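You operate a simulated robot arm through the tools that you are given. There is no shell and no other tool.

You are at the controls of a simulated robot arm. One attempt, no reset.

Task
Seal the terminal case with the red seal pad and the grey cover.
Fine: pad first, cover over it, both thumb nuts round to TIGHT and no further.
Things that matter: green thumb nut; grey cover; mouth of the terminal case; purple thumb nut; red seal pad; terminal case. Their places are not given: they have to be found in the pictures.

Only the result counts: the job must be done as asked and must still hold three seconds after the hand-in. Knocking over, shifting, dropping, spilling or breaking anything else fails it. A push-on lid holds only when it is set on centred and level and pressed home; a screw cap is set on level and turned clockwise until tight.

Robot
A 6-joint arm with a two-finger gripper, fixed in place. Base frame: the origin is at the foot of the arm, x ahead of it, y to its left, z up; the work surface is at about z = 900. Readings come in mm, rad, newtons and seconds.
With the tool pointing down near the work surface it reaches from about 140 to 680 mm from the base axis. Its first joint turns from -1.152 to 1.152 rad. Payload 2.45 kg.
The tool frame sits at the grasp point between the pads (the TCP): z along the fingers, y along the line on which they close. The tips reach 30 mm beyond it. The gripper opens to 106 mm. The gripper's body begins 79 mm behind the TCP.
Orientation is that of the tool frame in the base frame, as a unit quaternion [x, y, z, w]. With the fingers straight down and closing along the base's y, the tool's x points along the base's -x, its y along +y and its z along -z.

Tools
- The arm moves only by the tool apply_moves. Its argument "plan" is a list of rows, each a list of 7 numbers: the shift along the tool's x, y, z in mm, then the turn, a rotation vector about the tool's x, y, z in rad, then the gripper command, from -1 (shut) to 1 (fully open), values between in proportion. In form: [[dx, dy, dz, rx, ry, rz, hand], ...]. A call has 1 to 20 rows; each row is the pose to reach, as a shift and turn from the pose commanded when the call began, along the tool's axes at that moment. Each row takes 0.2 s and may step no farther than 50 mm and 0.15 rad from the row before; otherwise, or with a gripper value out of range, the whole call is refused. A pose out of reach is approached as far as the arm can. The call stops where the force on the tool passes 40 N (or 10 N more than at its start, if that is more) or the arm is blocked; 0.2 s more then pass. The fingers move at their own pace (about 153 mm/s each) and stop on an object; they squeeze with about 42 N. The grip force told is the motor's: it shows also when the fingers shut on nothing. Time passes only in rows, and 0.2 s behind the last, so rows that repeat a pose let the fingers close. It gives the time, the measured TCP pose, the force on the tool (base axes), the opening and the grip force at its end, in the units of the frame above (readings bear some noise), with the torque about the TCP (base axes, N m) and any sound that the robot's microphone picked up.
- Cameras (640 x 400 px; columns grow to the right, rows downward): "scene" is fixed at [61.3, 417.3, 1406.6]; the picture's right is [-0.74, -0.67, 0.00], its down [-0.37, 0.41, -0.84] and it looks along [0.56, -0.62, -0.55] (base axes); focal length 296 px, centre (320, 200). "wrist" rides on the gripper at [77, -2, -106] in the tool frame; the picture's right is [0.02, 1.00, 0.00], its down [-0.78, 0.02, -0.62] and it looks along [-0.62, 0.01, 0.78] (tool axes); focal length 247 px, centre (320, 200).
- grab_frame(camera): a new picture of that camera. The clock stands still meanwhile.
- probe_pixels(camera, pixels): for up to 12 pixels [column, row] of the newest picture of that camera ("zoom" is the newest enlarged one), the place [x, y, z] in the base frame of the surface seen there, good to about 2 mm. The clock stands still meanwhile.
- enlarge(camera, box): a new picture of the part [left, top, right, bottom] of that camera's present view, enlarged. The clock stands still meanwhile.
- finish_job(): hands the job in; it is judged then, once.

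Open the gripper and draw the arm clear of the work before you hand the job in, unless the task says otherwise.

The tools are called by a JSON object that holds its "op" and its "data". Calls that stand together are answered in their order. apply_moves: Moves the arm, as the interface text tells. Its arguments: {"type":"object","properties":{"plan":{"type":"array","items":{"type":"array","items":{"type":"number"}}}},"required":["plan"]} The other tools are called the same way: grab_frame (camera) takes a picture; probe_pixels (camera, pixels) gives the place of the surface under pixels of a picture; enlarge (camera, box) takes an enlarged picture of a part of a camera's view; finish_job () hands the job in.

At the start:

```text
time: 0.0
tcp_pos: [366.2, -70.4, 1253.5]
ee_rot: [0.0, 1.0, 0.0, 0.001]
force: [-0.4, 0.7, 0.0]
ft_torque: [-0.01, 0.0, 0.02]
width: 106.2
finger_force: 0.0
```

scene: 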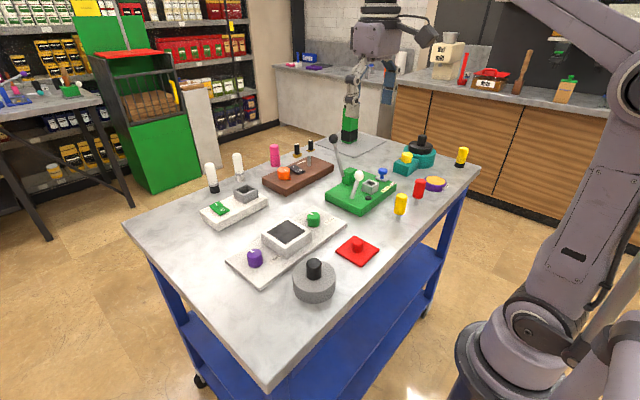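
wrist: 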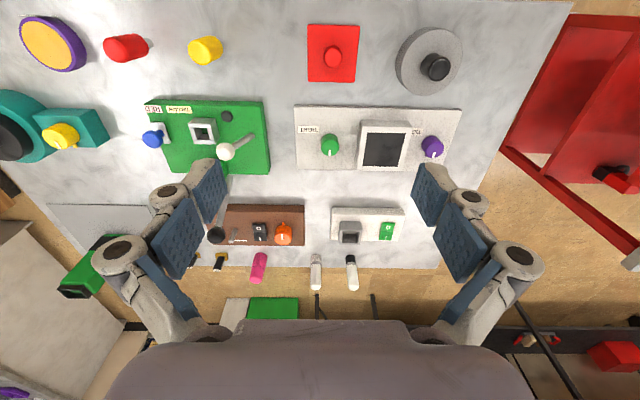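

The scene picture shows the terminal case near (286,236), purple nut (254,257), green nut (313,219), red pad (357,250) and a grey round cover with black knob (314,280). I'll enlarge these in both cameras.

{"op": "enlarge", "data": {"camera": "scene", "box": [220, 190, 400, 310]}}

{"op": "enlarge", "data": {"camera": "wrist", "box": [280, 10, 480, 180]}}

```text
3.33 times, centred on (310, 250) of scene
```

zoom: 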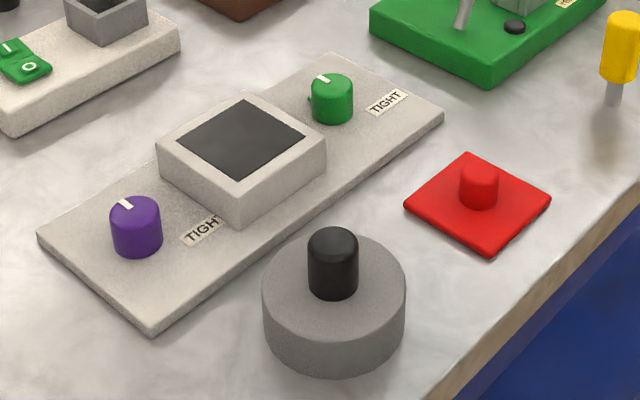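

```text
2.35 times, centred on (380, 95) of wrist
```

zoom: 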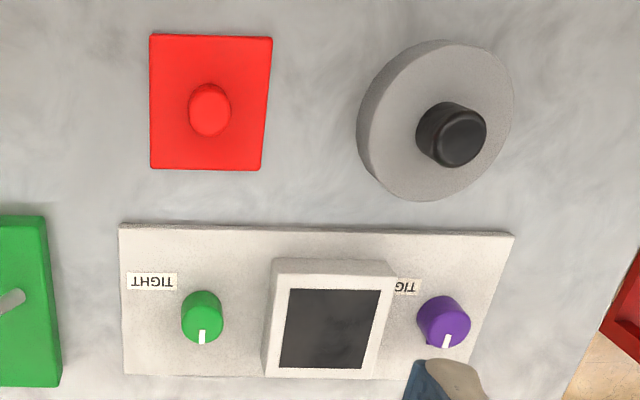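

The nuts' white marks both point to image-down in the wrist view (base +x), with TIGHT labels left of each. I probe key points in the zoomed wrist picture to locate everything.

{"op": "probe_pixels", "data": {"camera": "zoom", "pixels": [[202, 305], [152, 281], [440, 315], [408, 287], [290, 290], [380, 292], [362, 368], [280, 366], [335, 330], [210, 100], [455, 140], [390, 120]]}}

{"op": "probe_pixels", "data": {"camera": "zoom", "pixels": [[150, 35], [272, 39], [262, 169], [151, 167], [274, 272], [395, 275], [372, 378], [266, 376], [120, 224], [514, 234], [124, 374], [180, 350]]}}

```text
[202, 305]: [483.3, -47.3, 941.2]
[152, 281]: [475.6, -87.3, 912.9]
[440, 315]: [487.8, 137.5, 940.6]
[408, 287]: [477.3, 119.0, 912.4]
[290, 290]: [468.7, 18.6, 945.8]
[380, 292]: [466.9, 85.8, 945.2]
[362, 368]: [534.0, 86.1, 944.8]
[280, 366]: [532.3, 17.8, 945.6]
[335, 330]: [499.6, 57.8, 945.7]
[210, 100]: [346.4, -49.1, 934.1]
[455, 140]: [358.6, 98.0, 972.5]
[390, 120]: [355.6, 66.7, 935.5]
```

```text
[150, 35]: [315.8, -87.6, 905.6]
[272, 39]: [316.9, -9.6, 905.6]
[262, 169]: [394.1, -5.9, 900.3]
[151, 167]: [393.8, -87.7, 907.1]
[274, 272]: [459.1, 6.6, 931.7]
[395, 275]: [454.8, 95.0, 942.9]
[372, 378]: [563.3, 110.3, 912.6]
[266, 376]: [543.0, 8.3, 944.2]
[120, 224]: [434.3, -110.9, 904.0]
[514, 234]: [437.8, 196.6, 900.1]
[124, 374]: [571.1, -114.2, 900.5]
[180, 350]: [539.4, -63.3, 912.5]
```

The case rim/mouth is at z≈945 centred near (500, 51); the pad is an 80 mm square centred near (355,-48) with a knob. I move lower over the case for a closer look at the nut marks and labels.

{"op": "apply_moves", "data": {"plan": [[0, 25, 30, 0, 0, 0, 1], [0, 50, 60, 0, 0, 0, 1], [0, 75, 90, 0, 0, 0, 1], [0, 100, 120, 0, 0, 0, 1], [0, 118, 143, 0, 0, 0, 1], [0, 118, 143, 0, 0, 0, 1]]}}

{"op": "grab_frame", "data": {"camera": "wrist"}}

```text
time: 1.4
tcp_pos: [367.6, 46.9, 1109.5]
ee_rot: [0.0, 1.0, 0.0, 0.001]
force: [-0.7, -0.6, 1.0]
ft_torque: [-0.01, 0.04, -0.01]
width: 106.1
finger_force: 0.1
```

```text
taken
```

wrist: 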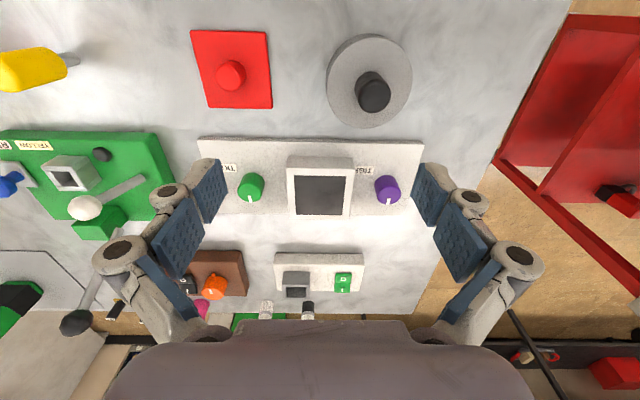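

The case and both nuts lie near (250..390, 185). I enlarge that region and the parts region.

{"op": "enlarge", "data": {"camera": "wrist", "box": [215, 135, 425, 225]}}

{"op": "probe_pixels", "data": {"camera": "zoom", "pixels": [[107, 155], [107, 195], [80, 155], [135, 155], [525, 165], [525, 200], [500, 165], [552, 165], [45, 100], [468, 107], [330, 180], [230, 85]]}}

```text
3.05 times, centred on (320, 180) of wrist
```

zoom: 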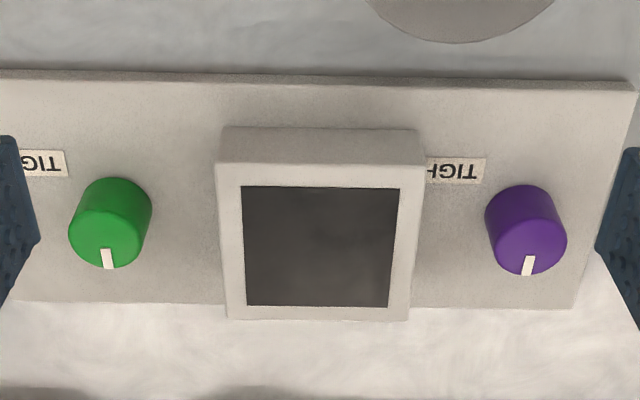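

```text
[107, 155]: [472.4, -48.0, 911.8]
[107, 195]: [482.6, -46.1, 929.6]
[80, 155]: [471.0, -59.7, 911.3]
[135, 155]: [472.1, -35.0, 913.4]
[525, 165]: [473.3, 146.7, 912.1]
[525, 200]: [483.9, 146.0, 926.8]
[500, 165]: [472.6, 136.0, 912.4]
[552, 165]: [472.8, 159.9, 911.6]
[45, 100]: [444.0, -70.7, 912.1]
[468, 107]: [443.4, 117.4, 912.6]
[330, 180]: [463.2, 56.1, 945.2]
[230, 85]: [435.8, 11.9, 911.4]
```

Now I probe the nut top faces, marks, labels and mouth corners in this zoom.

{"op": "probe_pixels", "data": {"camera": "zoom", "pixels": [[107, 238], [72, 232], [143, 236], [108, 266], [106, 250], [106, 214], [525, 244], [489, 242], [564, 242], [527, 272], [528, 258], [525, 222]]}}

{"op": "probe_pixels", "data": {"camera": "zoom", "pixels": [[45, 163], [66, 164], [64, 177], [64, 152], [458, 170], [485, 171], [484, 184], [486, 158], [315, 250], [250, 195], [390, 195], [315, 302]]}}

{"op": "probe_pixels", "data": {"camera": "zoom", "pixels": [[221, 165], [421, 168], [408, 316], [230, 315], [242, 188], [399, 191], [388, 304], [248, 303], [430, 171], [430, 158], [430, 184], [320, 167]]}}

```text
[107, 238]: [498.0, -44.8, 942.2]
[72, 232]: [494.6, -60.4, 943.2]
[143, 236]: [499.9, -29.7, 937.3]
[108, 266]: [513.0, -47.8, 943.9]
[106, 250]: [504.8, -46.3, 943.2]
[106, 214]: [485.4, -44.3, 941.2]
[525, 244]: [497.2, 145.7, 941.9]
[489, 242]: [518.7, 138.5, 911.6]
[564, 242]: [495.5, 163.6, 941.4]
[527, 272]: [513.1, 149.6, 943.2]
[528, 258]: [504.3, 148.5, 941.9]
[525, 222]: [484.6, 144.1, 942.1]
```

```text
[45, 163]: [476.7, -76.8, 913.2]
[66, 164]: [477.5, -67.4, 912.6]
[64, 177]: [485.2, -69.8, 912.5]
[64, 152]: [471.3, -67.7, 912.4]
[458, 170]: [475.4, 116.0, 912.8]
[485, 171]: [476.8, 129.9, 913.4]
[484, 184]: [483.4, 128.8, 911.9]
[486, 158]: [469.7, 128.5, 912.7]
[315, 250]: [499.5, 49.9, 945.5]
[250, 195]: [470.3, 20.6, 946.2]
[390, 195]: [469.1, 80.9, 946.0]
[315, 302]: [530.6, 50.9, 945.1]
```

```text
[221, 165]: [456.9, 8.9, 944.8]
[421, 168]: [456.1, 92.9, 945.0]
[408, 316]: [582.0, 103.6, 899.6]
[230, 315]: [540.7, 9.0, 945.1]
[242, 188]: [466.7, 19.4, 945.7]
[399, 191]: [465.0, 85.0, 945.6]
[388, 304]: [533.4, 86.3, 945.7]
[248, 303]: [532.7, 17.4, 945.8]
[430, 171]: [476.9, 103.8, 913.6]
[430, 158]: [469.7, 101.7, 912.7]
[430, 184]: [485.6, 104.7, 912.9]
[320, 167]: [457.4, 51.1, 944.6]
```

The nuts sit near (498,-45) and (498,147), top z≈942, about 32 mm diameter. I take closer enlargements of each nut and label.

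{"op": "enlarge", "data": {"camera": "scene", "box": [290, 195, 355, 240]}}

{"op": "enlarge", "data": {"camera": "scene", "box": [230, 235, 300, 280]}}

{"op": "enlarge", "data": {"camera": "wrist", "box": [180, 20, 430, 140]}}

```text
8.89 times, centred on (322, 218) of scene
```

zoom: 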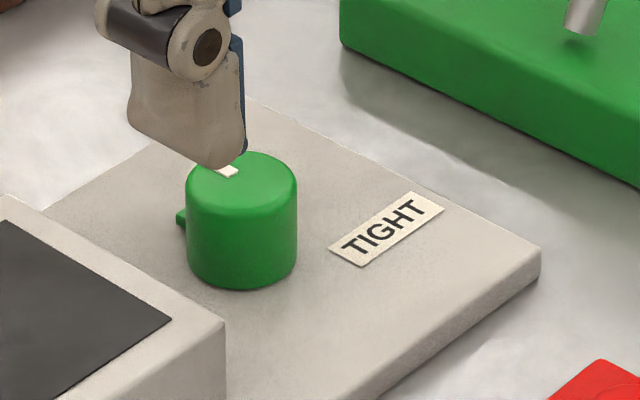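

```text
8.89 times, centred on (265, 258) of scene
```

zoom: 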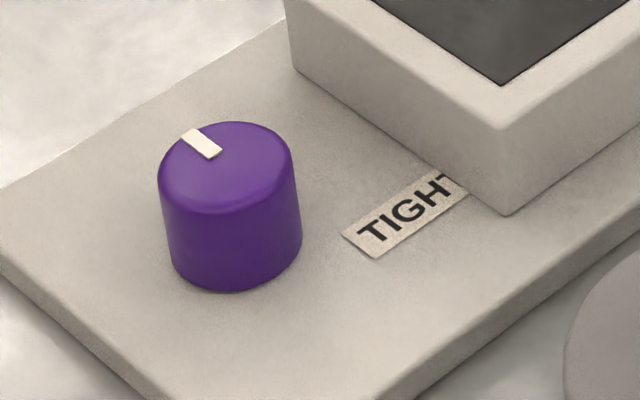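

```text
2.56 times, centred on (305, 80) of wrist
```

zoom: 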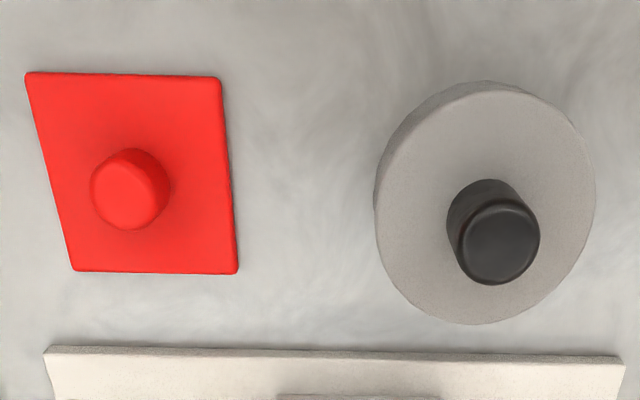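

Green nut has a small lug on its side at mid-height toward the case. Now probing pad and cover features in the last zoom.

{"op": "probe_pixels", "data": {"camera": "zoom", "pixels": [[125, 198], [92, 190], [163, 185], [125, 228], [130, 152], [29, 75], [217, 79], [236, 270], [74, 268], [130, 100], [130, 260], [60, 180]]}}

{"op": "probe_pixels", "data": {"camera": "zoom", "pixels": [[500, 243], [462, 240], [537, 240], [500, 281], [500, 205], [380, 210], [593, 180], [490, 322], [490, 95], [480, 320], [405, 160], [585, 240]]}}

```text
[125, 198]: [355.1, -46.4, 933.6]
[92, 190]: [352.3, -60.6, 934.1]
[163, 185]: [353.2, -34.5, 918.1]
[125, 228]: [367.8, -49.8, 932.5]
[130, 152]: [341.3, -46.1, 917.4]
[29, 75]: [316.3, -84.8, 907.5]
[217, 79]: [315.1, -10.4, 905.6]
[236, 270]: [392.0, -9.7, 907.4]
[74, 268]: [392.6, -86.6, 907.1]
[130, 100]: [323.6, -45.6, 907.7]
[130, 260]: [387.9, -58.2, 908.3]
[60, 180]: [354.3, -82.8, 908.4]
```

```text
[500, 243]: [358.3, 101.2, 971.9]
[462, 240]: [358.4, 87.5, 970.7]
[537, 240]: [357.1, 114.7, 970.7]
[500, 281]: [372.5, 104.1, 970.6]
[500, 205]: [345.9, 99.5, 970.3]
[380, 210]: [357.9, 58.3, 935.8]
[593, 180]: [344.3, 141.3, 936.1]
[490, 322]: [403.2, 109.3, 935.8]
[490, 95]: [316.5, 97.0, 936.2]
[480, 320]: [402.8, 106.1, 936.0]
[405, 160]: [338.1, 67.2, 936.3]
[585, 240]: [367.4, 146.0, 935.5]
```

Pad centre ≈(354.3,-48) with a ~27 mm knob (top 934); cover knob centre ≈(358.5,101), top 972, disc radius ≈44. I move over the pad knob with the gripper partly open and take a verification picture.

{"op": "apply_moves", "data": {"plan": [[3, -24, 27, 0, 0, 0, 0.4], [7, -48, 54, 0, 0, 0, 0.2], [10, -72, 82, 0, 0, 0, 0.2], [13.2, -94.6, 109.5, 0, 0, 0, 0.2], [13.2, -94.6, 109.5, 0, 0, 0, 0.2]]}}

{"op": "grab_frame", "data": {"camera": "wrist"}}

{"op": "grab_frame", "data": {"camera": "scene"}}

```text
time: 2.6
tcp_pos: [351.3, -47.9, 1000.4]
ee_rot: [-0.001, 1.0, 0.0, 0.001]
force: [0.3, -0.2, -0.5]
ft_torque: [0.04, 0.01, -0.02]
width: 63.5
finger_force: 0.0
```

```text
taken
```

wrist: 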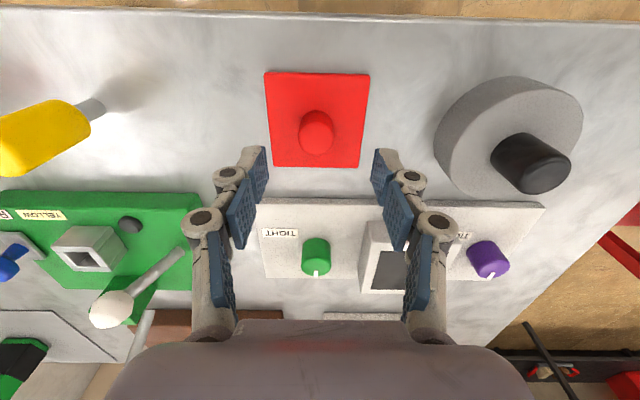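

```text
taken
```

scene: 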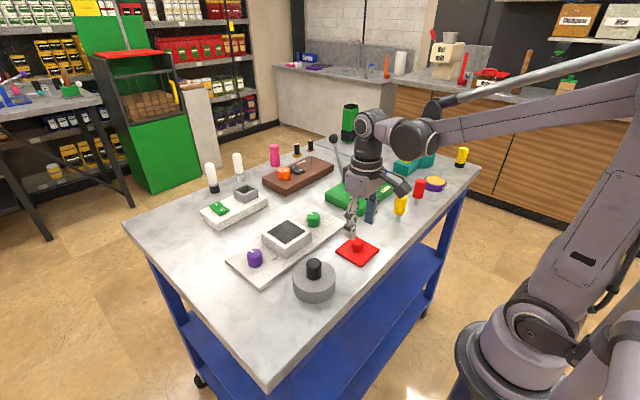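

The gripper is above the pad knob; the reading noise looks like 1–2 mm, so I run a couple of hold-still calls to average the pose.

{"op": "apply_moves", "data": {"plan": [[0, 0, 0, 0, 0, 0, 0.2]]}}

{"op": "apply_moves", "data": {"plan": [[0, 0, 0, 0, 0, 0, 0.2]]}}

{"op": "apply_moves", "data": {"plan": [[0, 0, 0, 0, 0, 0, 0.2]]}}

{"op": "probe_pixels", "data": {"camera": "wrist", "pixels": [[268, 73], [368, 75], [358, 166], [275, 166], [316, 125], [310, 140], [325, 140], [318, 80], [318, 164], [270, 120], [362, 120], [316, 148]]}}

```text
time: 3.0
tcp_pos: [352.0, -47.0, 999.8]
ee_rot: [-0.001, 1.0, 0.0, 0.001]
force: [0.8, -0.6, 0.1]
ft_torque: [-0.02, -0.02, -0.03]
width: 63.8
finger_force: 0.1
```

```text
time: 3.4
tcp_pos: [351.0, -46.8, 1000.1]
ee_rot: [-0.001, 1.0, 0.0, 0.001]
force: [-0.9, 0.2, -0.1]
ft_torque: [-0.01, -0.01, 0.02]
width: 63.6
finger_force: 0.0
```

```text
time: 3.8
tcp_pos: [351.3, -47.3, 999.3]
ee_rot: [-0.001, 1.0, 0.0, 0.001]
force: [0.8, -0.1, 0.7]
ft_torque: [0.02, -0.03, -0.02]
width: 63.7
finger_force: 0.1
```

```text
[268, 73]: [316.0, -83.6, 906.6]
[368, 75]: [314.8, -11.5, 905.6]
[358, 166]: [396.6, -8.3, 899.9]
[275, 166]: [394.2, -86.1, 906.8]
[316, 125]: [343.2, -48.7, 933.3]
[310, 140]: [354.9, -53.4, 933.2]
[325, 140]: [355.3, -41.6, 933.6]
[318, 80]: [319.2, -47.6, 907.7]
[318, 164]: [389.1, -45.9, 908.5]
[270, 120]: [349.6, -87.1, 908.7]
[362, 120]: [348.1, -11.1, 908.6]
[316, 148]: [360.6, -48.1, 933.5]
```

Averaged TCP is about (351.4,-47.2,1000); the pad knob is at (354.5,-47.7). I shift +3 mm in x, descend to TCP z≈942 and close on the knob.

{"op": "apply_moves", "data": {"plan": [[-3, -0.4, 20, 0, 0, 0, 0.2], [-3, -0.4, 40, 0, 0, 0, 0.2], [-3, -0.4, 52, 0, 0, 0, 0.2], [-3, -0.4, 58, 0, 0, 0, 0.2], [-3, -0.4, 58, 0, 0, 0, 0.2]]}}

{"op": "grab_frame", "data": {"camera": "wrist"}}

```text
time: 5.0
tcp_pos: [355.8, -46.9, 942.5]
ee_rot: [-0.001, 1.0, -0.001, 0.001]
force: [0.0, 0.1, -1.7]
ft_torque: [0.0, 0.03, -0.04]
width: 63.4
finger_force: 0.0
```

```text
taken
```

wrist: 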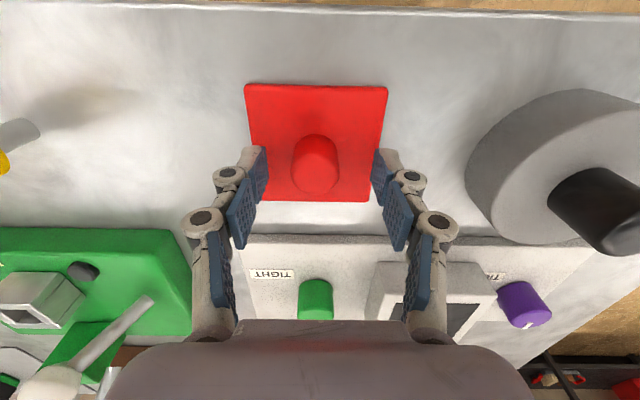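

Fingers straddle the knob at (315,165). I close the gripper now.

{"op": "apply_moves", "data": {"plan": [[0, 0, 0, 0, 0, 0, -1], [0, 0, 0, 0, 0, 0, -1], [0, 0, 0, 0, 0, 0, -1], [0, 0, 0, 0, 0, 0, -1]]}}

{"op": "grab_frame", "data": {"camera": "wrist"}}

```text
time: 6.0
tcp_pos: [355.8, -47.4, 942.9]
ee_rot: [0.0, 1.0, 0.0, 0.001]
force: [0.0, -4.1, 7.2]
ft_torque: [-0.15, -0.02, 0.01]
width: 25.9
finger_force: 42.3
```

```text
taken
```

wrist: 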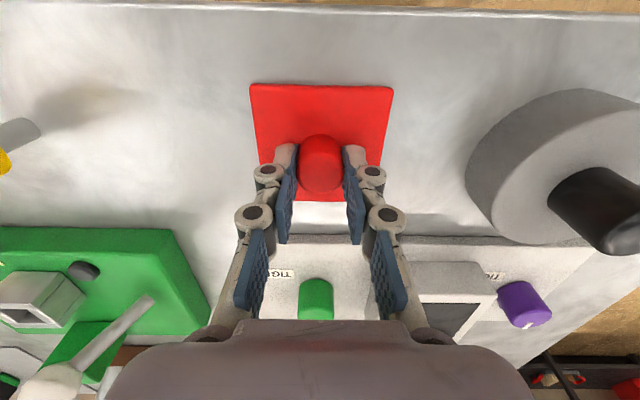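

Grip holds at 25.9 mm. I lift straight up about 80 mm and check.

{"op": "apply_moves", "data": {"plan": [[0, 0, -5, 0, 0, 0, -1], [0, 0, -20, 0, 0, 0, -1], [0, 0, -50, 0, 0, 0, -1], [0, 0, -85, 0, 0, 0, -1], [0, 0, -85, 0, 0, 0, -1]]}}

{"op": "grab_frame", "data": {"camera": "wrist"}}

{"op": "enlarge", "data": {"camera": "scene", "box": [260, 180, 420, 290]}}

```text
time: 7.2
tcp_pos: [354.3, -46.0, 1031.7]
ee_rot: [0.0, 1.0, 0.0, 0.001]
force: [0.0, -0.4, -0.5]
ft_torque: [0.0, -0.01, -0.01]
width: 25.9
finger_force: 41.7
```

```text
taken
```

wrist: 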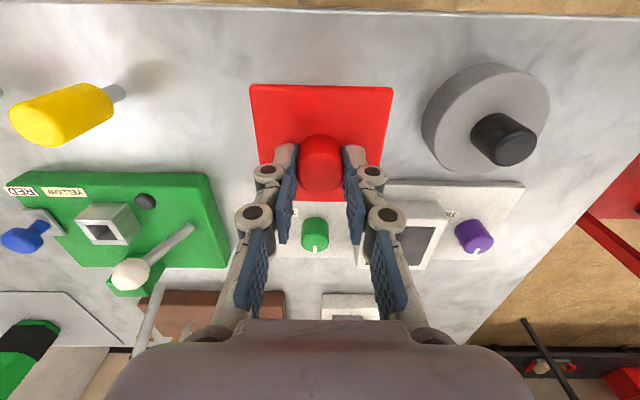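

```text
3.64 times, centred on (340, 235) of scene
```

zoom: 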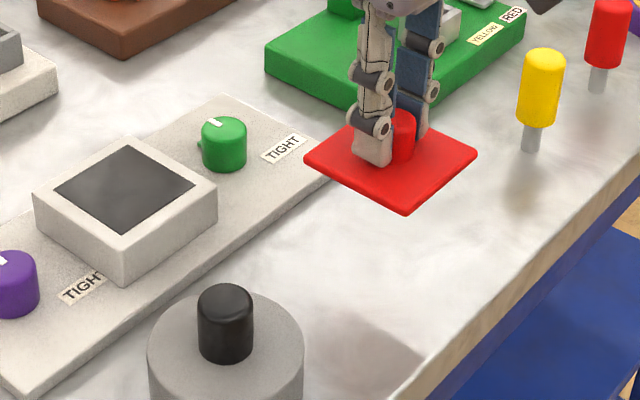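

The pad hangs level in the grip. I probe its edges and corners to learn its centre relative to the TCP.

{"op": "probe_pixels", "data": {"camera": "wrist", "pixels": [[254, 90], [390, 91], [320, 90], [252, 87], [392, 88], [260, 150], [380, 150], [264, 160], [378, 160], [300, 198], [340, 198], [320, 198]]}}

{"op": "probe_pixels", "data": {"camera": "wrist", "pixels": [[320, 160], [320, 185], [320, 145], [312, 175], [330, 175], [300, 160], [342, 160], [255, 110], [388, 110], [318, 87], [318, 200], [330, 200]]}}

```text
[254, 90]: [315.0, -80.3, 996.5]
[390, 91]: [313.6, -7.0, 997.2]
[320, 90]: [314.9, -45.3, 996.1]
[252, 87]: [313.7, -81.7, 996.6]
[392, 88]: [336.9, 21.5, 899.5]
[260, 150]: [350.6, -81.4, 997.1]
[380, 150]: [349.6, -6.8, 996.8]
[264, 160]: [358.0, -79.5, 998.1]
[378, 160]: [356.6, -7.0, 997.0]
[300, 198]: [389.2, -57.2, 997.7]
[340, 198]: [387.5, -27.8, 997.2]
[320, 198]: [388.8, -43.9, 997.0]
```

```text
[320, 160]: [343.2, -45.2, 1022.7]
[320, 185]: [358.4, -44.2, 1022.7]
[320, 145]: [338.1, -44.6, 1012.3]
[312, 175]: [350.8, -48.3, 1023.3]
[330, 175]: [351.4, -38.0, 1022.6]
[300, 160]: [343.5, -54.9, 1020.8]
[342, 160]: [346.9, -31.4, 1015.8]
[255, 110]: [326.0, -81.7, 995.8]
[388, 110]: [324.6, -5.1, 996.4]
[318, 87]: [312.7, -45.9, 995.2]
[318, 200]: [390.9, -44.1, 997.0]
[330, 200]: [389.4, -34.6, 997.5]
```

The pad centre is at about (352,-44,997) in probe coordinates; the case centre is (499.5, 51.3). I carry the pad over the case, staying high, then check alignment visually.

{"op": "apply_moves", "data": {"plan": [[-30, 19, 0, 0, 0, 0, -1], [-60, 39, 0, 0, 0, 0, -1], [-90, 58, 0, 0, 0, 0, -1], [-120, 77, 0, 0, 0, 0, -1], [-147.5, 95.3, 0, 0, 0, 0, -1], [-147.5, 95.3, 10, 0, 0, 0, -1], [-147.5, 95.3, 20, 0, 0, 0, -1], [-147.5, 95.3, 20, 0, 0, 0, -1]]}}

{"op": "grab_frame", "data": {"camera": "wrist"}}

{"op": "enlarge", "data": {"camera": "scene", "box": [220, 180, 380, 290]}}

```text
time: 9.0
tcp_pos: [503.9, 47.7, 1007.8]
ee_rot: [0.0, 1.0, 0.0, 0.001]
force: [0.9, 0.0, -0.5]
ft_torque: [0.0, -0.02, 0.03]
width: 25.5
finger_force: 41.8
```

```text
taken
```

wrist: 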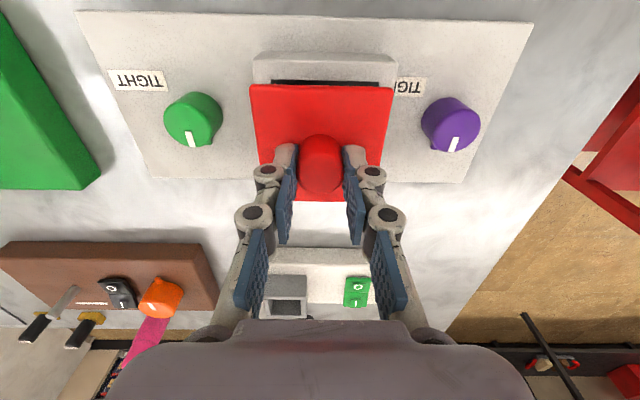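

```text
3.64 times, centred on (300, 235) of scene
```

zoom: 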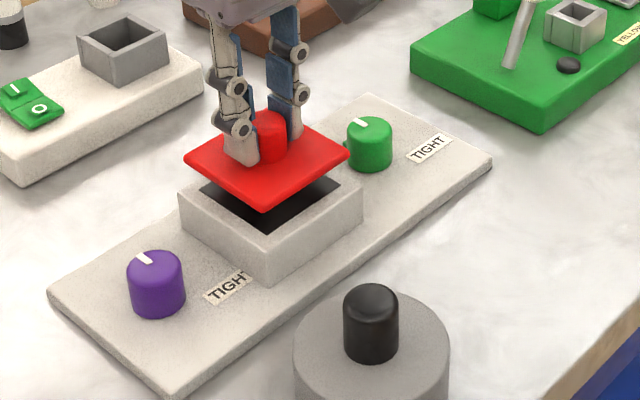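

Pad hovers ~20 mm over the case. I probe the pad edges and the visible rim of the case in the same picture.

{"op": "probe_pixels", "data": {"camera": "wrist", "pixels": [[256, 80], [393, 80], [320, 62], [320, 57], [325, 70], [270, 82], [380, 84], [254, 95], [388, 95], [320, 90], [259, 140], [382, 140]]}}

{"op": "probe_pixels", "data": {"camera": "wrist", "pixels": [[257, 70], [391, 70], [258, 75], [390, 75], [256, 125], [385, 125], [252, 88], [390, 89], [320, 198], [300, 199], [275, 83], [379, 86]]}}

```text
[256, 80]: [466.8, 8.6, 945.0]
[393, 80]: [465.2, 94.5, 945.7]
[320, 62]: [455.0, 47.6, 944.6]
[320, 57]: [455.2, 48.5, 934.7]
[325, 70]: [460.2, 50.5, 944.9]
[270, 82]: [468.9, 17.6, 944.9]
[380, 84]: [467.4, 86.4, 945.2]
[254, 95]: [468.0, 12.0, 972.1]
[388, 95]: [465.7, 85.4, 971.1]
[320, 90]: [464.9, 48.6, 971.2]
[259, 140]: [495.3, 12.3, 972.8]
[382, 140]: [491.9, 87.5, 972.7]
```

```text
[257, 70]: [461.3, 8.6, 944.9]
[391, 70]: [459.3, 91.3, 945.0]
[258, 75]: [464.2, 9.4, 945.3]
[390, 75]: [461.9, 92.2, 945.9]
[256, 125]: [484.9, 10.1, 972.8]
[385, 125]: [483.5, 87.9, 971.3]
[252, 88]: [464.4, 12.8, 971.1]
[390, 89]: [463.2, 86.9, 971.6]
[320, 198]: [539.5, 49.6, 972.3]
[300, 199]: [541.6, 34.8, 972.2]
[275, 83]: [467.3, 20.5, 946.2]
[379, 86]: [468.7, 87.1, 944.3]
```

I enlarge the wrist view to pin down the pad/case edges more precisely.

{"op": "enlarge", "data": {"camera": "wrist", "box": [240, 45, 410, 150]}}

```text
3.76 times, centred on (325, 98) of wrist
```

zoom: 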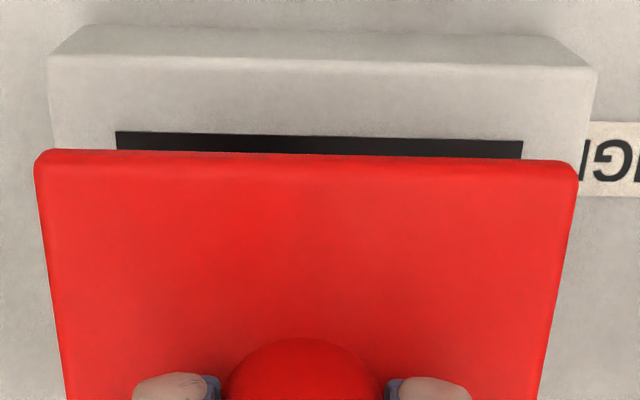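

Compared with the case, the pad sits about 2.8 mm too far in +x and 2 mm short in +y, with no visible rotation. I correct and lower to a few mm above the rim.

{"op": "apply_moves", "data": {"plan": [[2.8, 2.0, 0, 0, 0, 0, -1], [2.8, 2.0, 6, 0, 0, 0, -1], [2.8, 2.0, 11, 0, 0, 0, -1], [2.8, 2.0, 14, 0, 0, 0, -1], [2.8, 2.0, 14, 0, 0, 0, -1]]}}

{"op": "enlarge", "data": {"camera": "wrist", "box": [240, 45, 410, 150]}}

{"op": "enlarge", "data": {"camera": "scene", "box": [250, 200, 330, 260]}}

```text
time: 10.2
tcp_pos: [502.3, 49.2, 993.4]
ee_rot: [0.0, 1.0, 0.0, 0.0]
force: [-0.3, -0.3, -0.2]
ft_torque: [-0.01, 0.03, 0.01]
width: 25.7
finger_force: 42.0
```

```text
3.76 times, centred on (325, 98) of wrist
```

zoom: 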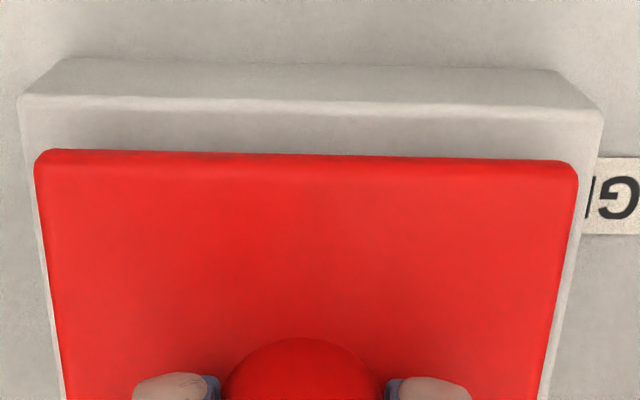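

```text
6.67 times, centred on (290, 230) of scene
```

zoom: 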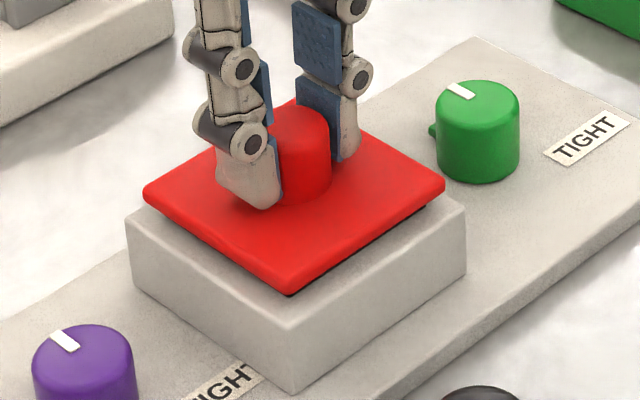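

Alignment now is within ~0.6 mm. I lower the last few mm in small steps with a +0.5 mm y tweak, watching force.

{"op": "apply_moves", "data": {"plan": [[0, 0.5, 2, 0, 0, 0, -1], [0, 0.5, 3.5, 0, 0, 0, -1], [0, 0.5, 4.5, 0, 0, 0, -1], [0, 0.5, 5, 0, 0, 0, -1], [0, 0.5, 5, 0, 0, 0, -1]]}}

{"op": "enlarge", "data": {"camera": "scene", "box": [250, 200, 330, 260]}}

```text
time: 11.4
tcp_pos: [501.0, 51.3, 988.4]
ee_rot: [0.0, 1.0, 0.001, 0.001]
force: [-0.6, -0.2, 0.2]
ft_torque: [0.02, 0.0, 0.02]
width: 25.8
finger_force: 42.0
```

```text
6.67 times, centred on (290, 230) of scene
```

zoom: 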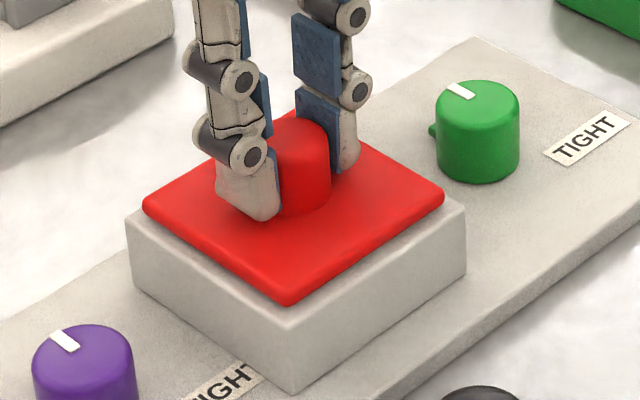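

No contact force yet and the pad is nearly on the rim. I step down in half-millimetres until the force rises.

{"op": "apply_moves", "data": {"plan": [[0, 0, 0.5, 0, 0, 0, -1], [0, 0, 1.0, 0, 0, 0, -1], [0, 0, 1.0, 0, 0, 0, -1]]}}

{"op": "apply_moves", "data": {"plan": [[0, 0, 0.5, 0, 0, 0, -1], [0, 0, 1.0, 0, 0, 0, -1], [0, 0, 1.0, 0, 0, 0, -1]]}}

```text
time: 12.2
tcp_pos: [501.0, 50.6, 988.8]
ee_rot: [0.0, 1.0, 0.0, 0.0]
force: [0.4, 0.7, -0.6]
ft_torque: [0.0, 0.02, 0.0]
width: 25.8
finger_force: 42.3
```

```text
time: 13.0
tcp_pos: [502.5, 50.6, 988.0]
ee_rot: [-0.001, 1.0, 0.0, 0.001]
force: [-0.4, 0.2, 0.0]
ft_torque: [-0.04, 0.01, 0.0]
width: 26.1
finger_force: 42.0
```

Still no contact force; continue stepping down.

{"op": "apply_moves", "data": {"plan": [[0, 0, 0.5, 0, 0, 0, -1], [0, 0, 1.0, 0, 0, 0, -1], [0, 0, 1.0, 0, 0, 0, -1]]}}

{"op": "apply_moves", "data": {"plan": [[0, 0, 0.5, 0, 0, 0, -1], [0, 0, 1.0, 0, 0, 0, -1], [0, 0, 1.0, 0, 0, 0, -1]]}}

{"op": "enlarge", "data": {"camera": "scene", "box": [250, 200, 330, 260]}}

```text
time: 13.8
tcp_pos: [500.2, 50.9, 985.8]
ee_rot: [0.0, 1.0, 0.0, 0.002]
force: [2.1, 2.5, 32.6]
ft_torque: [0.09, 0.06, 0.01]
width: 25.6
finger_force: 41.8
```

```text
time: 14.2
tcp_pos: [500.7, 51.8, 987.7]
ee_rot: [0.0, 1.0, 0.002, 0.0]
force: [-2.2, 0.6, 9.0]
ft_torque: [0.04, 0.0, -0.01]
width: 25.9
finger_force: 41.9
stopped in row 2: the force on the tool passed its limit at 45 N (the readings are from after the stop); the commanded pose is now the measured one
```

```text
6.67 times, centred on (290, 230) of scene
```

zoom: 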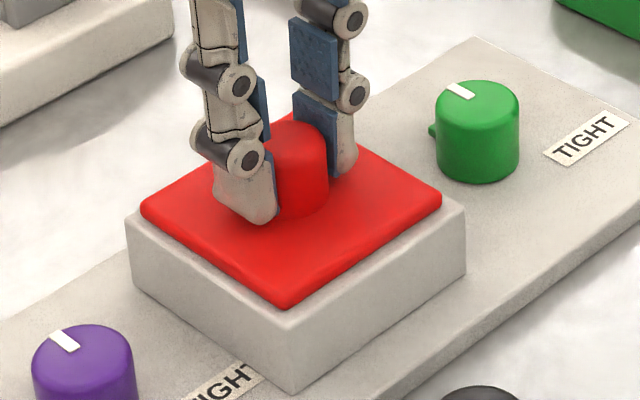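

Contact at 33–45 N. I check the centring in the wrist view before releasing.

{"op": "enlarge", "data": {"camera": "wrist", "box": [235, 45, 405, 150]}}

{"op": "grab_frame", "data": {"camera": "wrist"}}

```text
3.76 times, centred on (320, 98) of wrist
```

zoom: 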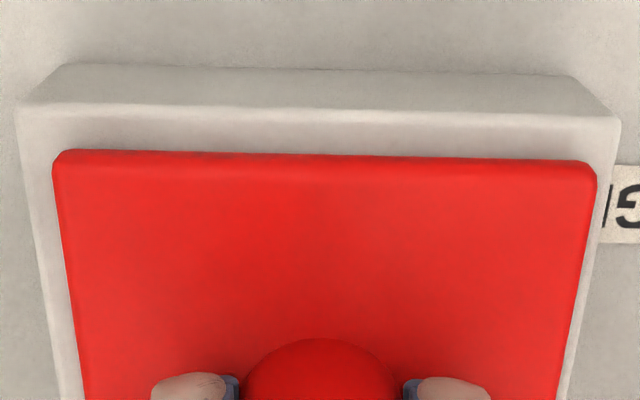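

```text
taken
```

wrist: 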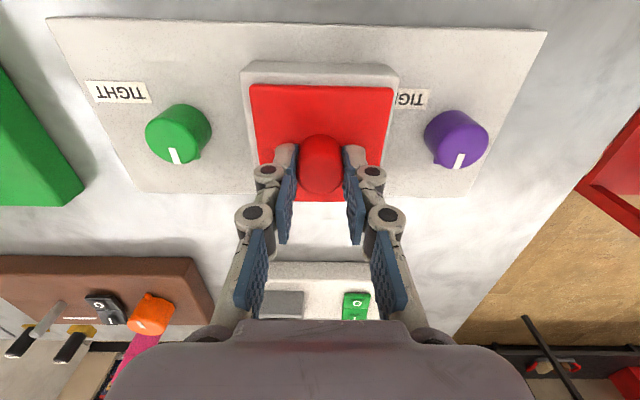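

The pad is ~1.3 mm too far in +y after the stop re-set the pose. I lift slightly, shift -1.2 mm in y, and lower again gently.

{"op": "apply_moves", "data": {"plan": [[0, 0, -2, 0, 0, 0, -1], [0, -1.2, -2, 0, 0, 0, -1], [0, -1.2, -1, 0, 0, 0, -1], [0, -1.2, -0.3, 0, 0, 0, -1], [0, -1.2, -0.3, 0, 0, 0, -1]]}}

{"op": "enlarge", "data": {"camera": "wrist", "box": [235, 45, 405, 150]}}

```text
time: 15.4
tcp_pos: [502.4, 49.4, 987.0]
ee_rot: [-0.002, 1.0, 0.002, 0.002]
force: [-0.4, 2.3, 7.2]
ft_torque: [0.04, -0.02, -0.03]
width: 25.5
finger_force: 42.2
```

```text
3.76 times, centred on (320, 98) of wrist
```

zoom: 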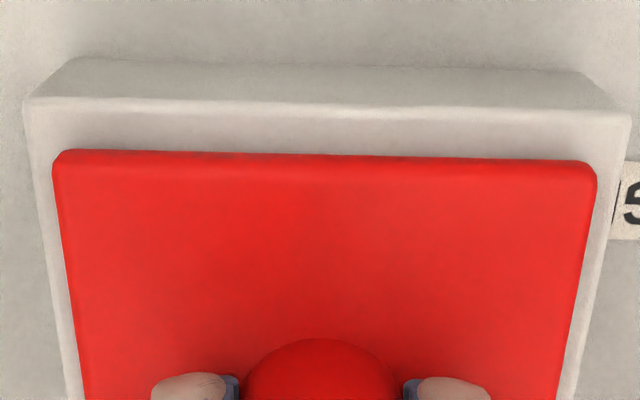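

Centring now within ~0.3 mm, light contact 7 N. I open the gripper and rise straight up.

{"op": "apply_moves", "data": {"plan": [[0, 0, 0, 0, 0, 0, -0.3], [0, 0, 0, 0, 0, 0, 0.2], [0, 0, 0, 0, 0, 0, 0.2], [0, 0, -15, 0, 0, 0, 0.2], [0, 0, -45, 0, 0, 0, 0.2], [0, 0, -85, 0, 0, 0, 0.2], [0, 0, -120, 0, 0, 0, 0.2]]}}

{"op": "grab_frame", "data": {"camera": "wrist"}}

{"op": "enlarge", "data": {"camera": "scene", "box": [240, 190, 340, 260]}}

```text
time: 17.0
tcp_pos: [502.3, 48.8, 1110.6]
ee_rot: [-0.001, 1.0, 0.001, 0.002]
force: [-1.2, -0.4, -0.9]
ft_torque: [-0.02, 0.0, 0.0]
width: 63.8
finger_force: 0.0
```

```text
taken
```

wrist: 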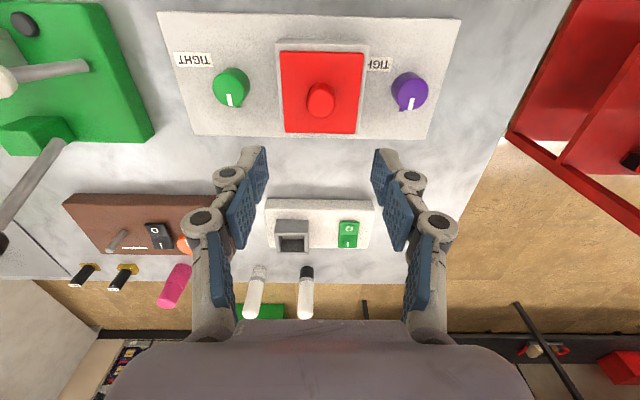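

```text
5.71 times, centred on (290, 225) of scene
```

zoom: 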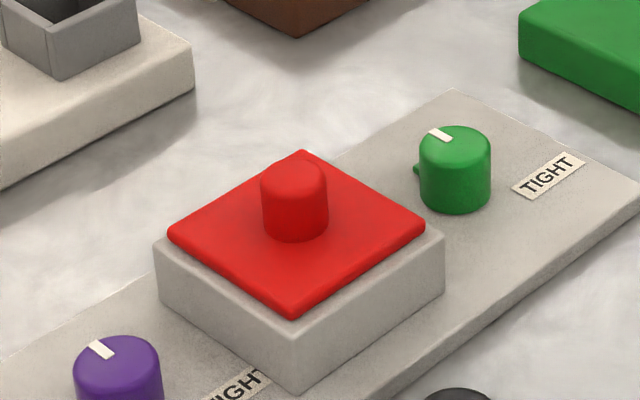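

The pad is seated centred on the case. I enlarge the wrist view now to study the nuts, their marks/lugs and the labels.

{"op": "enlarge", "data": {"camera": "wrist", "box": [165, 35, 275, 125]}}

{"op": "probe_pixels", "data": {"camera": "zoom", "pixels": [[380, 300], [370, 345], [400, 430], [60, 120], [60, 160], [160, 180]]}}

{"op": "enlarge", "data": {"camera": "wrist", "box": [355, 35, 465, 125]}}

```text
4.44 times, centred on (220, 80) of wrist
```

zoom: 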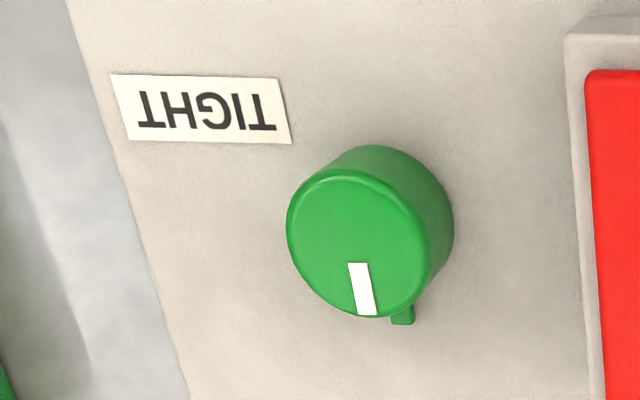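

```text
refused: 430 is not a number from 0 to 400
```

```text
4.44 times, centred on (410, 80) of wrist
```

zoom: 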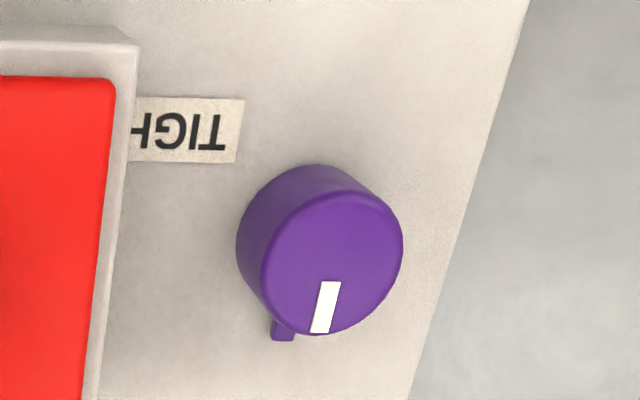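

The lug is right under the white mark at each nut (pointing +x). I probe nut edges and label corners here for exact angles.

{"op": "probe_pixels", "data": {"camera": "zoom", "pixels": [[332, 255], [268, 262], [398, 248], [330, 282], [319, 330], [335, 195], [320, 310], [243, 100], [235, 162], [140, 158], [145, 97], [283, 332]]}}

{"op": "enlarge", "data": {"camera": "wrist", "box": [165, 35, 275, 125]}}

{"op": "probe_pixels", "data": {"camera": "zoom", "pixels": [[355, 245], [292, 235], [420, 245], [358, 265], [367, 312], [350, 175], [112, 76], [278, 79], [290, 143], [130, 138], [205, 110], [404, 318]]}}

```text
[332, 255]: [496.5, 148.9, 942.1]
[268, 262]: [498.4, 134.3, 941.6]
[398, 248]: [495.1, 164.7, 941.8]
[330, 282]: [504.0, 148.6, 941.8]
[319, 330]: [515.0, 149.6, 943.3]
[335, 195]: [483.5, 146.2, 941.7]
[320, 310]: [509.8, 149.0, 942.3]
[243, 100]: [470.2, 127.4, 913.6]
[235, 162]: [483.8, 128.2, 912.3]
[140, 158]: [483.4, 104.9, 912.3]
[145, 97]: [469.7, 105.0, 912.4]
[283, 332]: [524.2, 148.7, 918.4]
```

```text
4.44 times, centred on (220, 80) of wrist
```

zoom: 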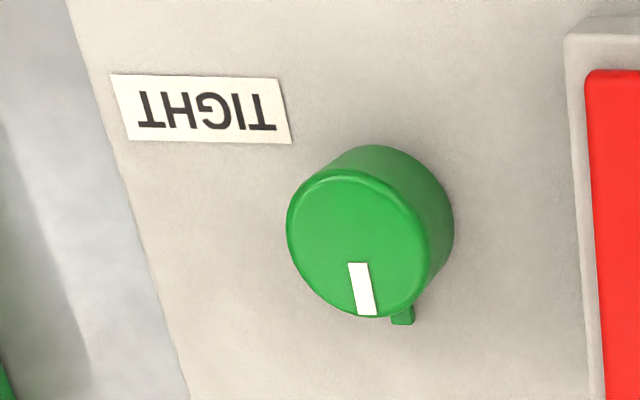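

```text
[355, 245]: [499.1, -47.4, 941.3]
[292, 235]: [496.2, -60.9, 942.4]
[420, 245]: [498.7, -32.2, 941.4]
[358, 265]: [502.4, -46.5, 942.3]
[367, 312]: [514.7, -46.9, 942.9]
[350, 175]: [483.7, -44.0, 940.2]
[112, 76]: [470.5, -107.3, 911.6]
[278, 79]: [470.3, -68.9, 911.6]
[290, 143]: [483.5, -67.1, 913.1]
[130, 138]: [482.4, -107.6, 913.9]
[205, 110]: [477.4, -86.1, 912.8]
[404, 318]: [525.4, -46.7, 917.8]
```

Both nuts' marks point +x, and each TIGHT label centre sits ≈119–120° clockwise from there. Now I go to the cover: move above its knob near (358.5,101) at a safe height.

{"op": "apply_moves", "data": {"plan": [[36, 12.5, 10, 0, 0, 0, 0.2], [72, 25, 25, 0, 0, 0, 0.2], [108, 37.5, 45, 0, 0, 0, 0.2], [142.8, 50, 65, 0, 0, 0, 0.2], [142.8, 50, 65, 0, 0, 0, 0.2]]}}

{"op": "grab_frame", "data": {"camera": "wrist"}}

{"op": "enlarge", "data": {"camera": "wrist", "box": [240, 60, 400, 190]}}

```text
time: 18.2
tcp_pos: [360.0, 102.9, 1040.6]
ee_rot: [0.0, 1.0, 0.001, 0.001]
force: [-0.3, 0.8, -0.5]
ft_torque: [-0.03, -0.03, -0.01]
width: 63.7
finger_force: 0.0
```

```text
taken
```

wrist: 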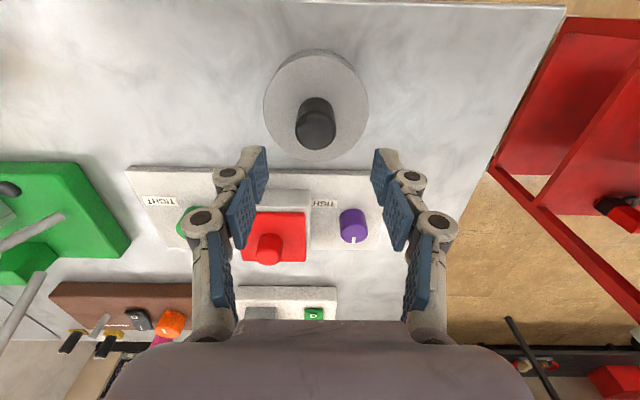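

```text
3.08 times, centred on (320, 125) of wrist
```

zoom: 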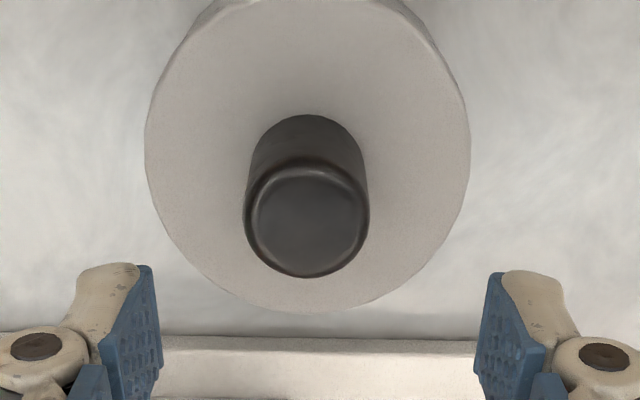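

The knob's top centre is at wrist (315.5,130.5) versus expected (320.6,134.5), so I shift -3.8 mm in y and -2.5 mm in x, then lower most of the way and recheck.

{"op": "apply_moves", "data": {"plan": [[2.5, -3.8, 0, 0, 0, 0, 0.2], [2.5, -3.8, 20, 0, 0, 0, 0.2], [2.5, -3.8, 40, 0, 0, 0, 0.2], [2.5, -3.8, 55, 0, 0, 0, 0.2], [2.5, -3.8, 55, 0, 0, 0, 0.2]]}}

{"op": "grab_frame", "data": {"camera": "wrist"}}

{"op": "enlarge", "data": {"camera": "scene", "box": [260, 220, 380, 310]}}

```text
time: 19.4
tcp_pos: [356.6, 97.0, 986.8]
ee_rot: [-0.001, 1.0, 0.0, 0.002]
force: [0.2, 1.1, 0.4]
ft_torque: [-0.01, 0.0, 0.0]
width: 63.5
finger_force: 0.0
```

```text
taken
```

wrist: 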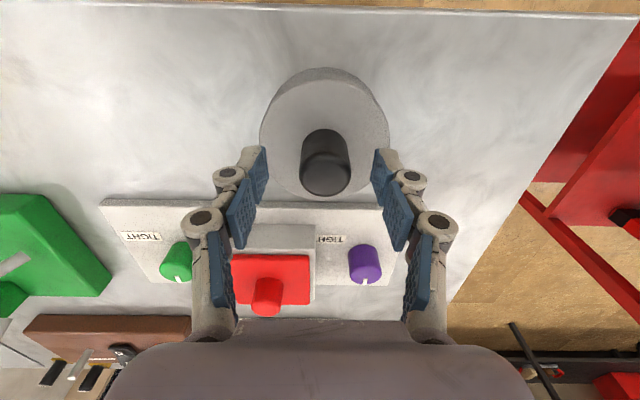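

```text
4.44 times, centred on (320, 265) of scene
```

zoom: 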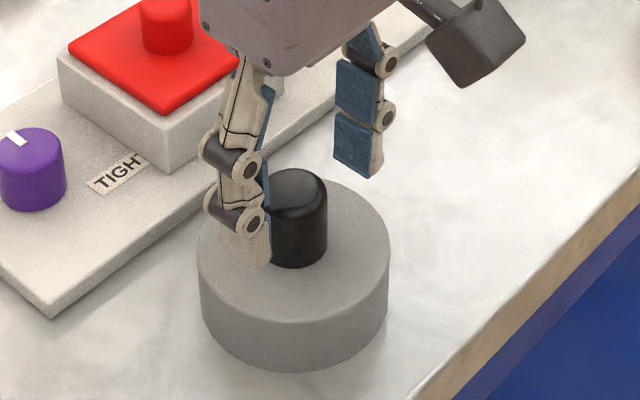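

Knob top is now at (325,172) vs expected (321,173): I shift +2.3 mm in y and descend 16 mm to grip height.

{"op": "apply_moves", "data": {"plan": [[0, 2.3, 0, 0, 0, 0, 0.2], [0, 2.3, 8, 0, 0, 0, 0.2], [0, 2.3, 14, 0, 0, 0, 0.2], [0, 2.3, 16, 0, 0, 0, 0.2], [0, 2.3, 16, 0, 0, 0, 0.2]]}}

{"op": "grab_frame", "data": {"camera": "wrist"}}

{"op": "enlarge", "data": {"camera": "scene", "box": [260, 220, 380, 310]}}

```text
time: 20.6
tcp_pos: [355.7, 97.6, 969.4]
ee_rot: [-0.001, 1.0, 0.001, 0.002]
force: [0.0, -0.1, 0.2]
ft_torque: [0.01, 0.03, 0.02]
width: 63.6
finger_force: 0.0
```

```text
taken
```

wrist: 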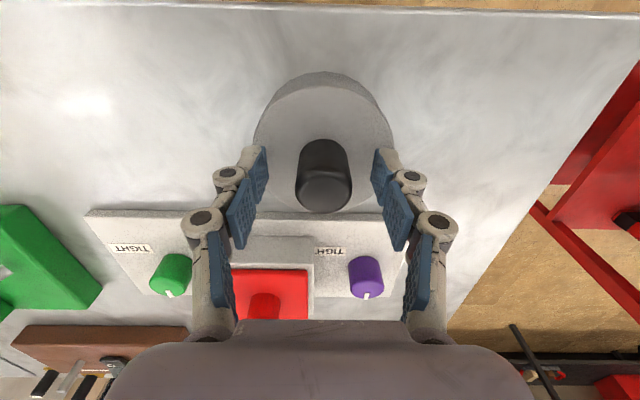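

```text
4.44 times, centred on (320, 265) of scene
```

zoom: 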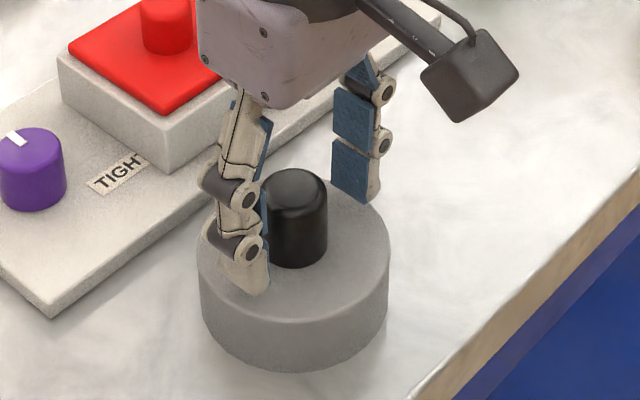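

The knob is centred between the fingers within ~1.5 mm, tips just over the disc. I close the gripper.

{"op": "apply_moves", "data": {"plan": [[0, 1.2, 0, 0, 0, 0, 0.0], [0, 1.2, 0, 0, 0, 0, -0.3], [0, 1.2, 0, 0, 0, 0, -1], [0, 1.2, 0, 0, 0, 0, -1], [0, 1.2, 0, 0, 0, 0, -1], [0, 1.2, 0, 0, 0, 0, -1]]}}

{"op": "grab_frame", "data": {"camera": "wrist"}}

```text
time: 22.0
tcp_pos: [355.5, 99.1, 969.7]
ee_rot: [-0.001, 1.0, 0.001, 0.002]
force: [-0.1, 0.4, -0.1]
ft_torque: [0.03, 0.0, 0.0]
width: 30.1
finger_force: 41.9
```

```text
taken
```

wrist: 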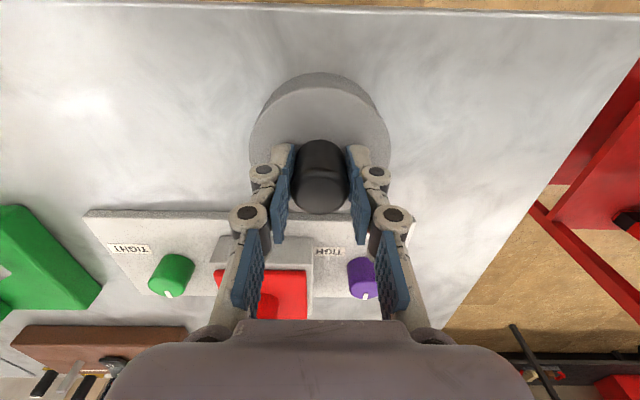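

Gripped at 30 mm with almost no side force. I lift 110 mm and check.

{"op": "apply_moves", "data": {"plan": [[0, 0, -4, 0, 0, 0, -1], [0, 0, -12, 0, 0, 0, -1], [0, 0, -35, 0, 0, 0, -1], [0, 0, -70, 0, 0, 0, -1], [0, 0, -105, 0, 0, 0, -1], [0, 0, -115, 0, 0, 0, -1], [0, 0, -115, 0, 0, 0, -1]]}}

{"op": "grab_frame", "data": {"camera": "wrist"}}

{"op": "enlarge", "data": {"camera": "scene", "box": [220, 160, 400, 310]}}

```text
time: 23.6
tcp_pos: [357.6, 99.3, 1085.8]
ee_rot: [-0.001, 1.0, 0.001, 0.001]
force: [0.5, 0.0, -1.4]
ft_torque: [0.03, 0.02, -0.03]
width: 30.2
finger_force: 42.6
```

```text
taken
```

wrist: 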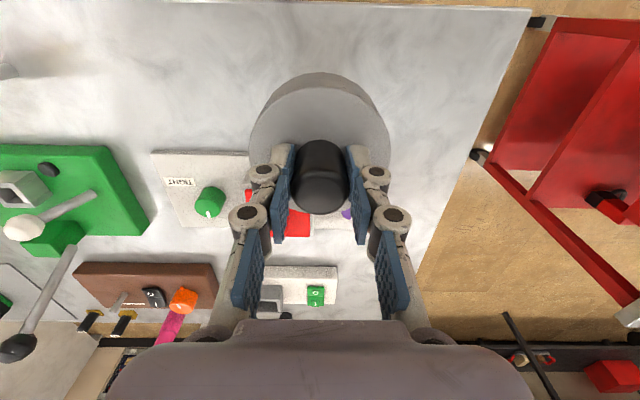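

```text
2.67 times, centred on (310, 235) of scene
```

zoom: 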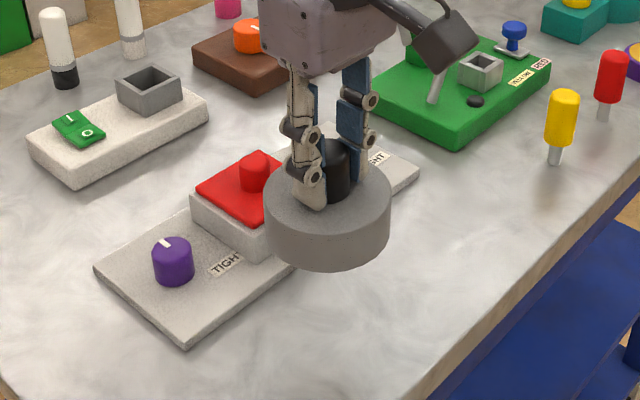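

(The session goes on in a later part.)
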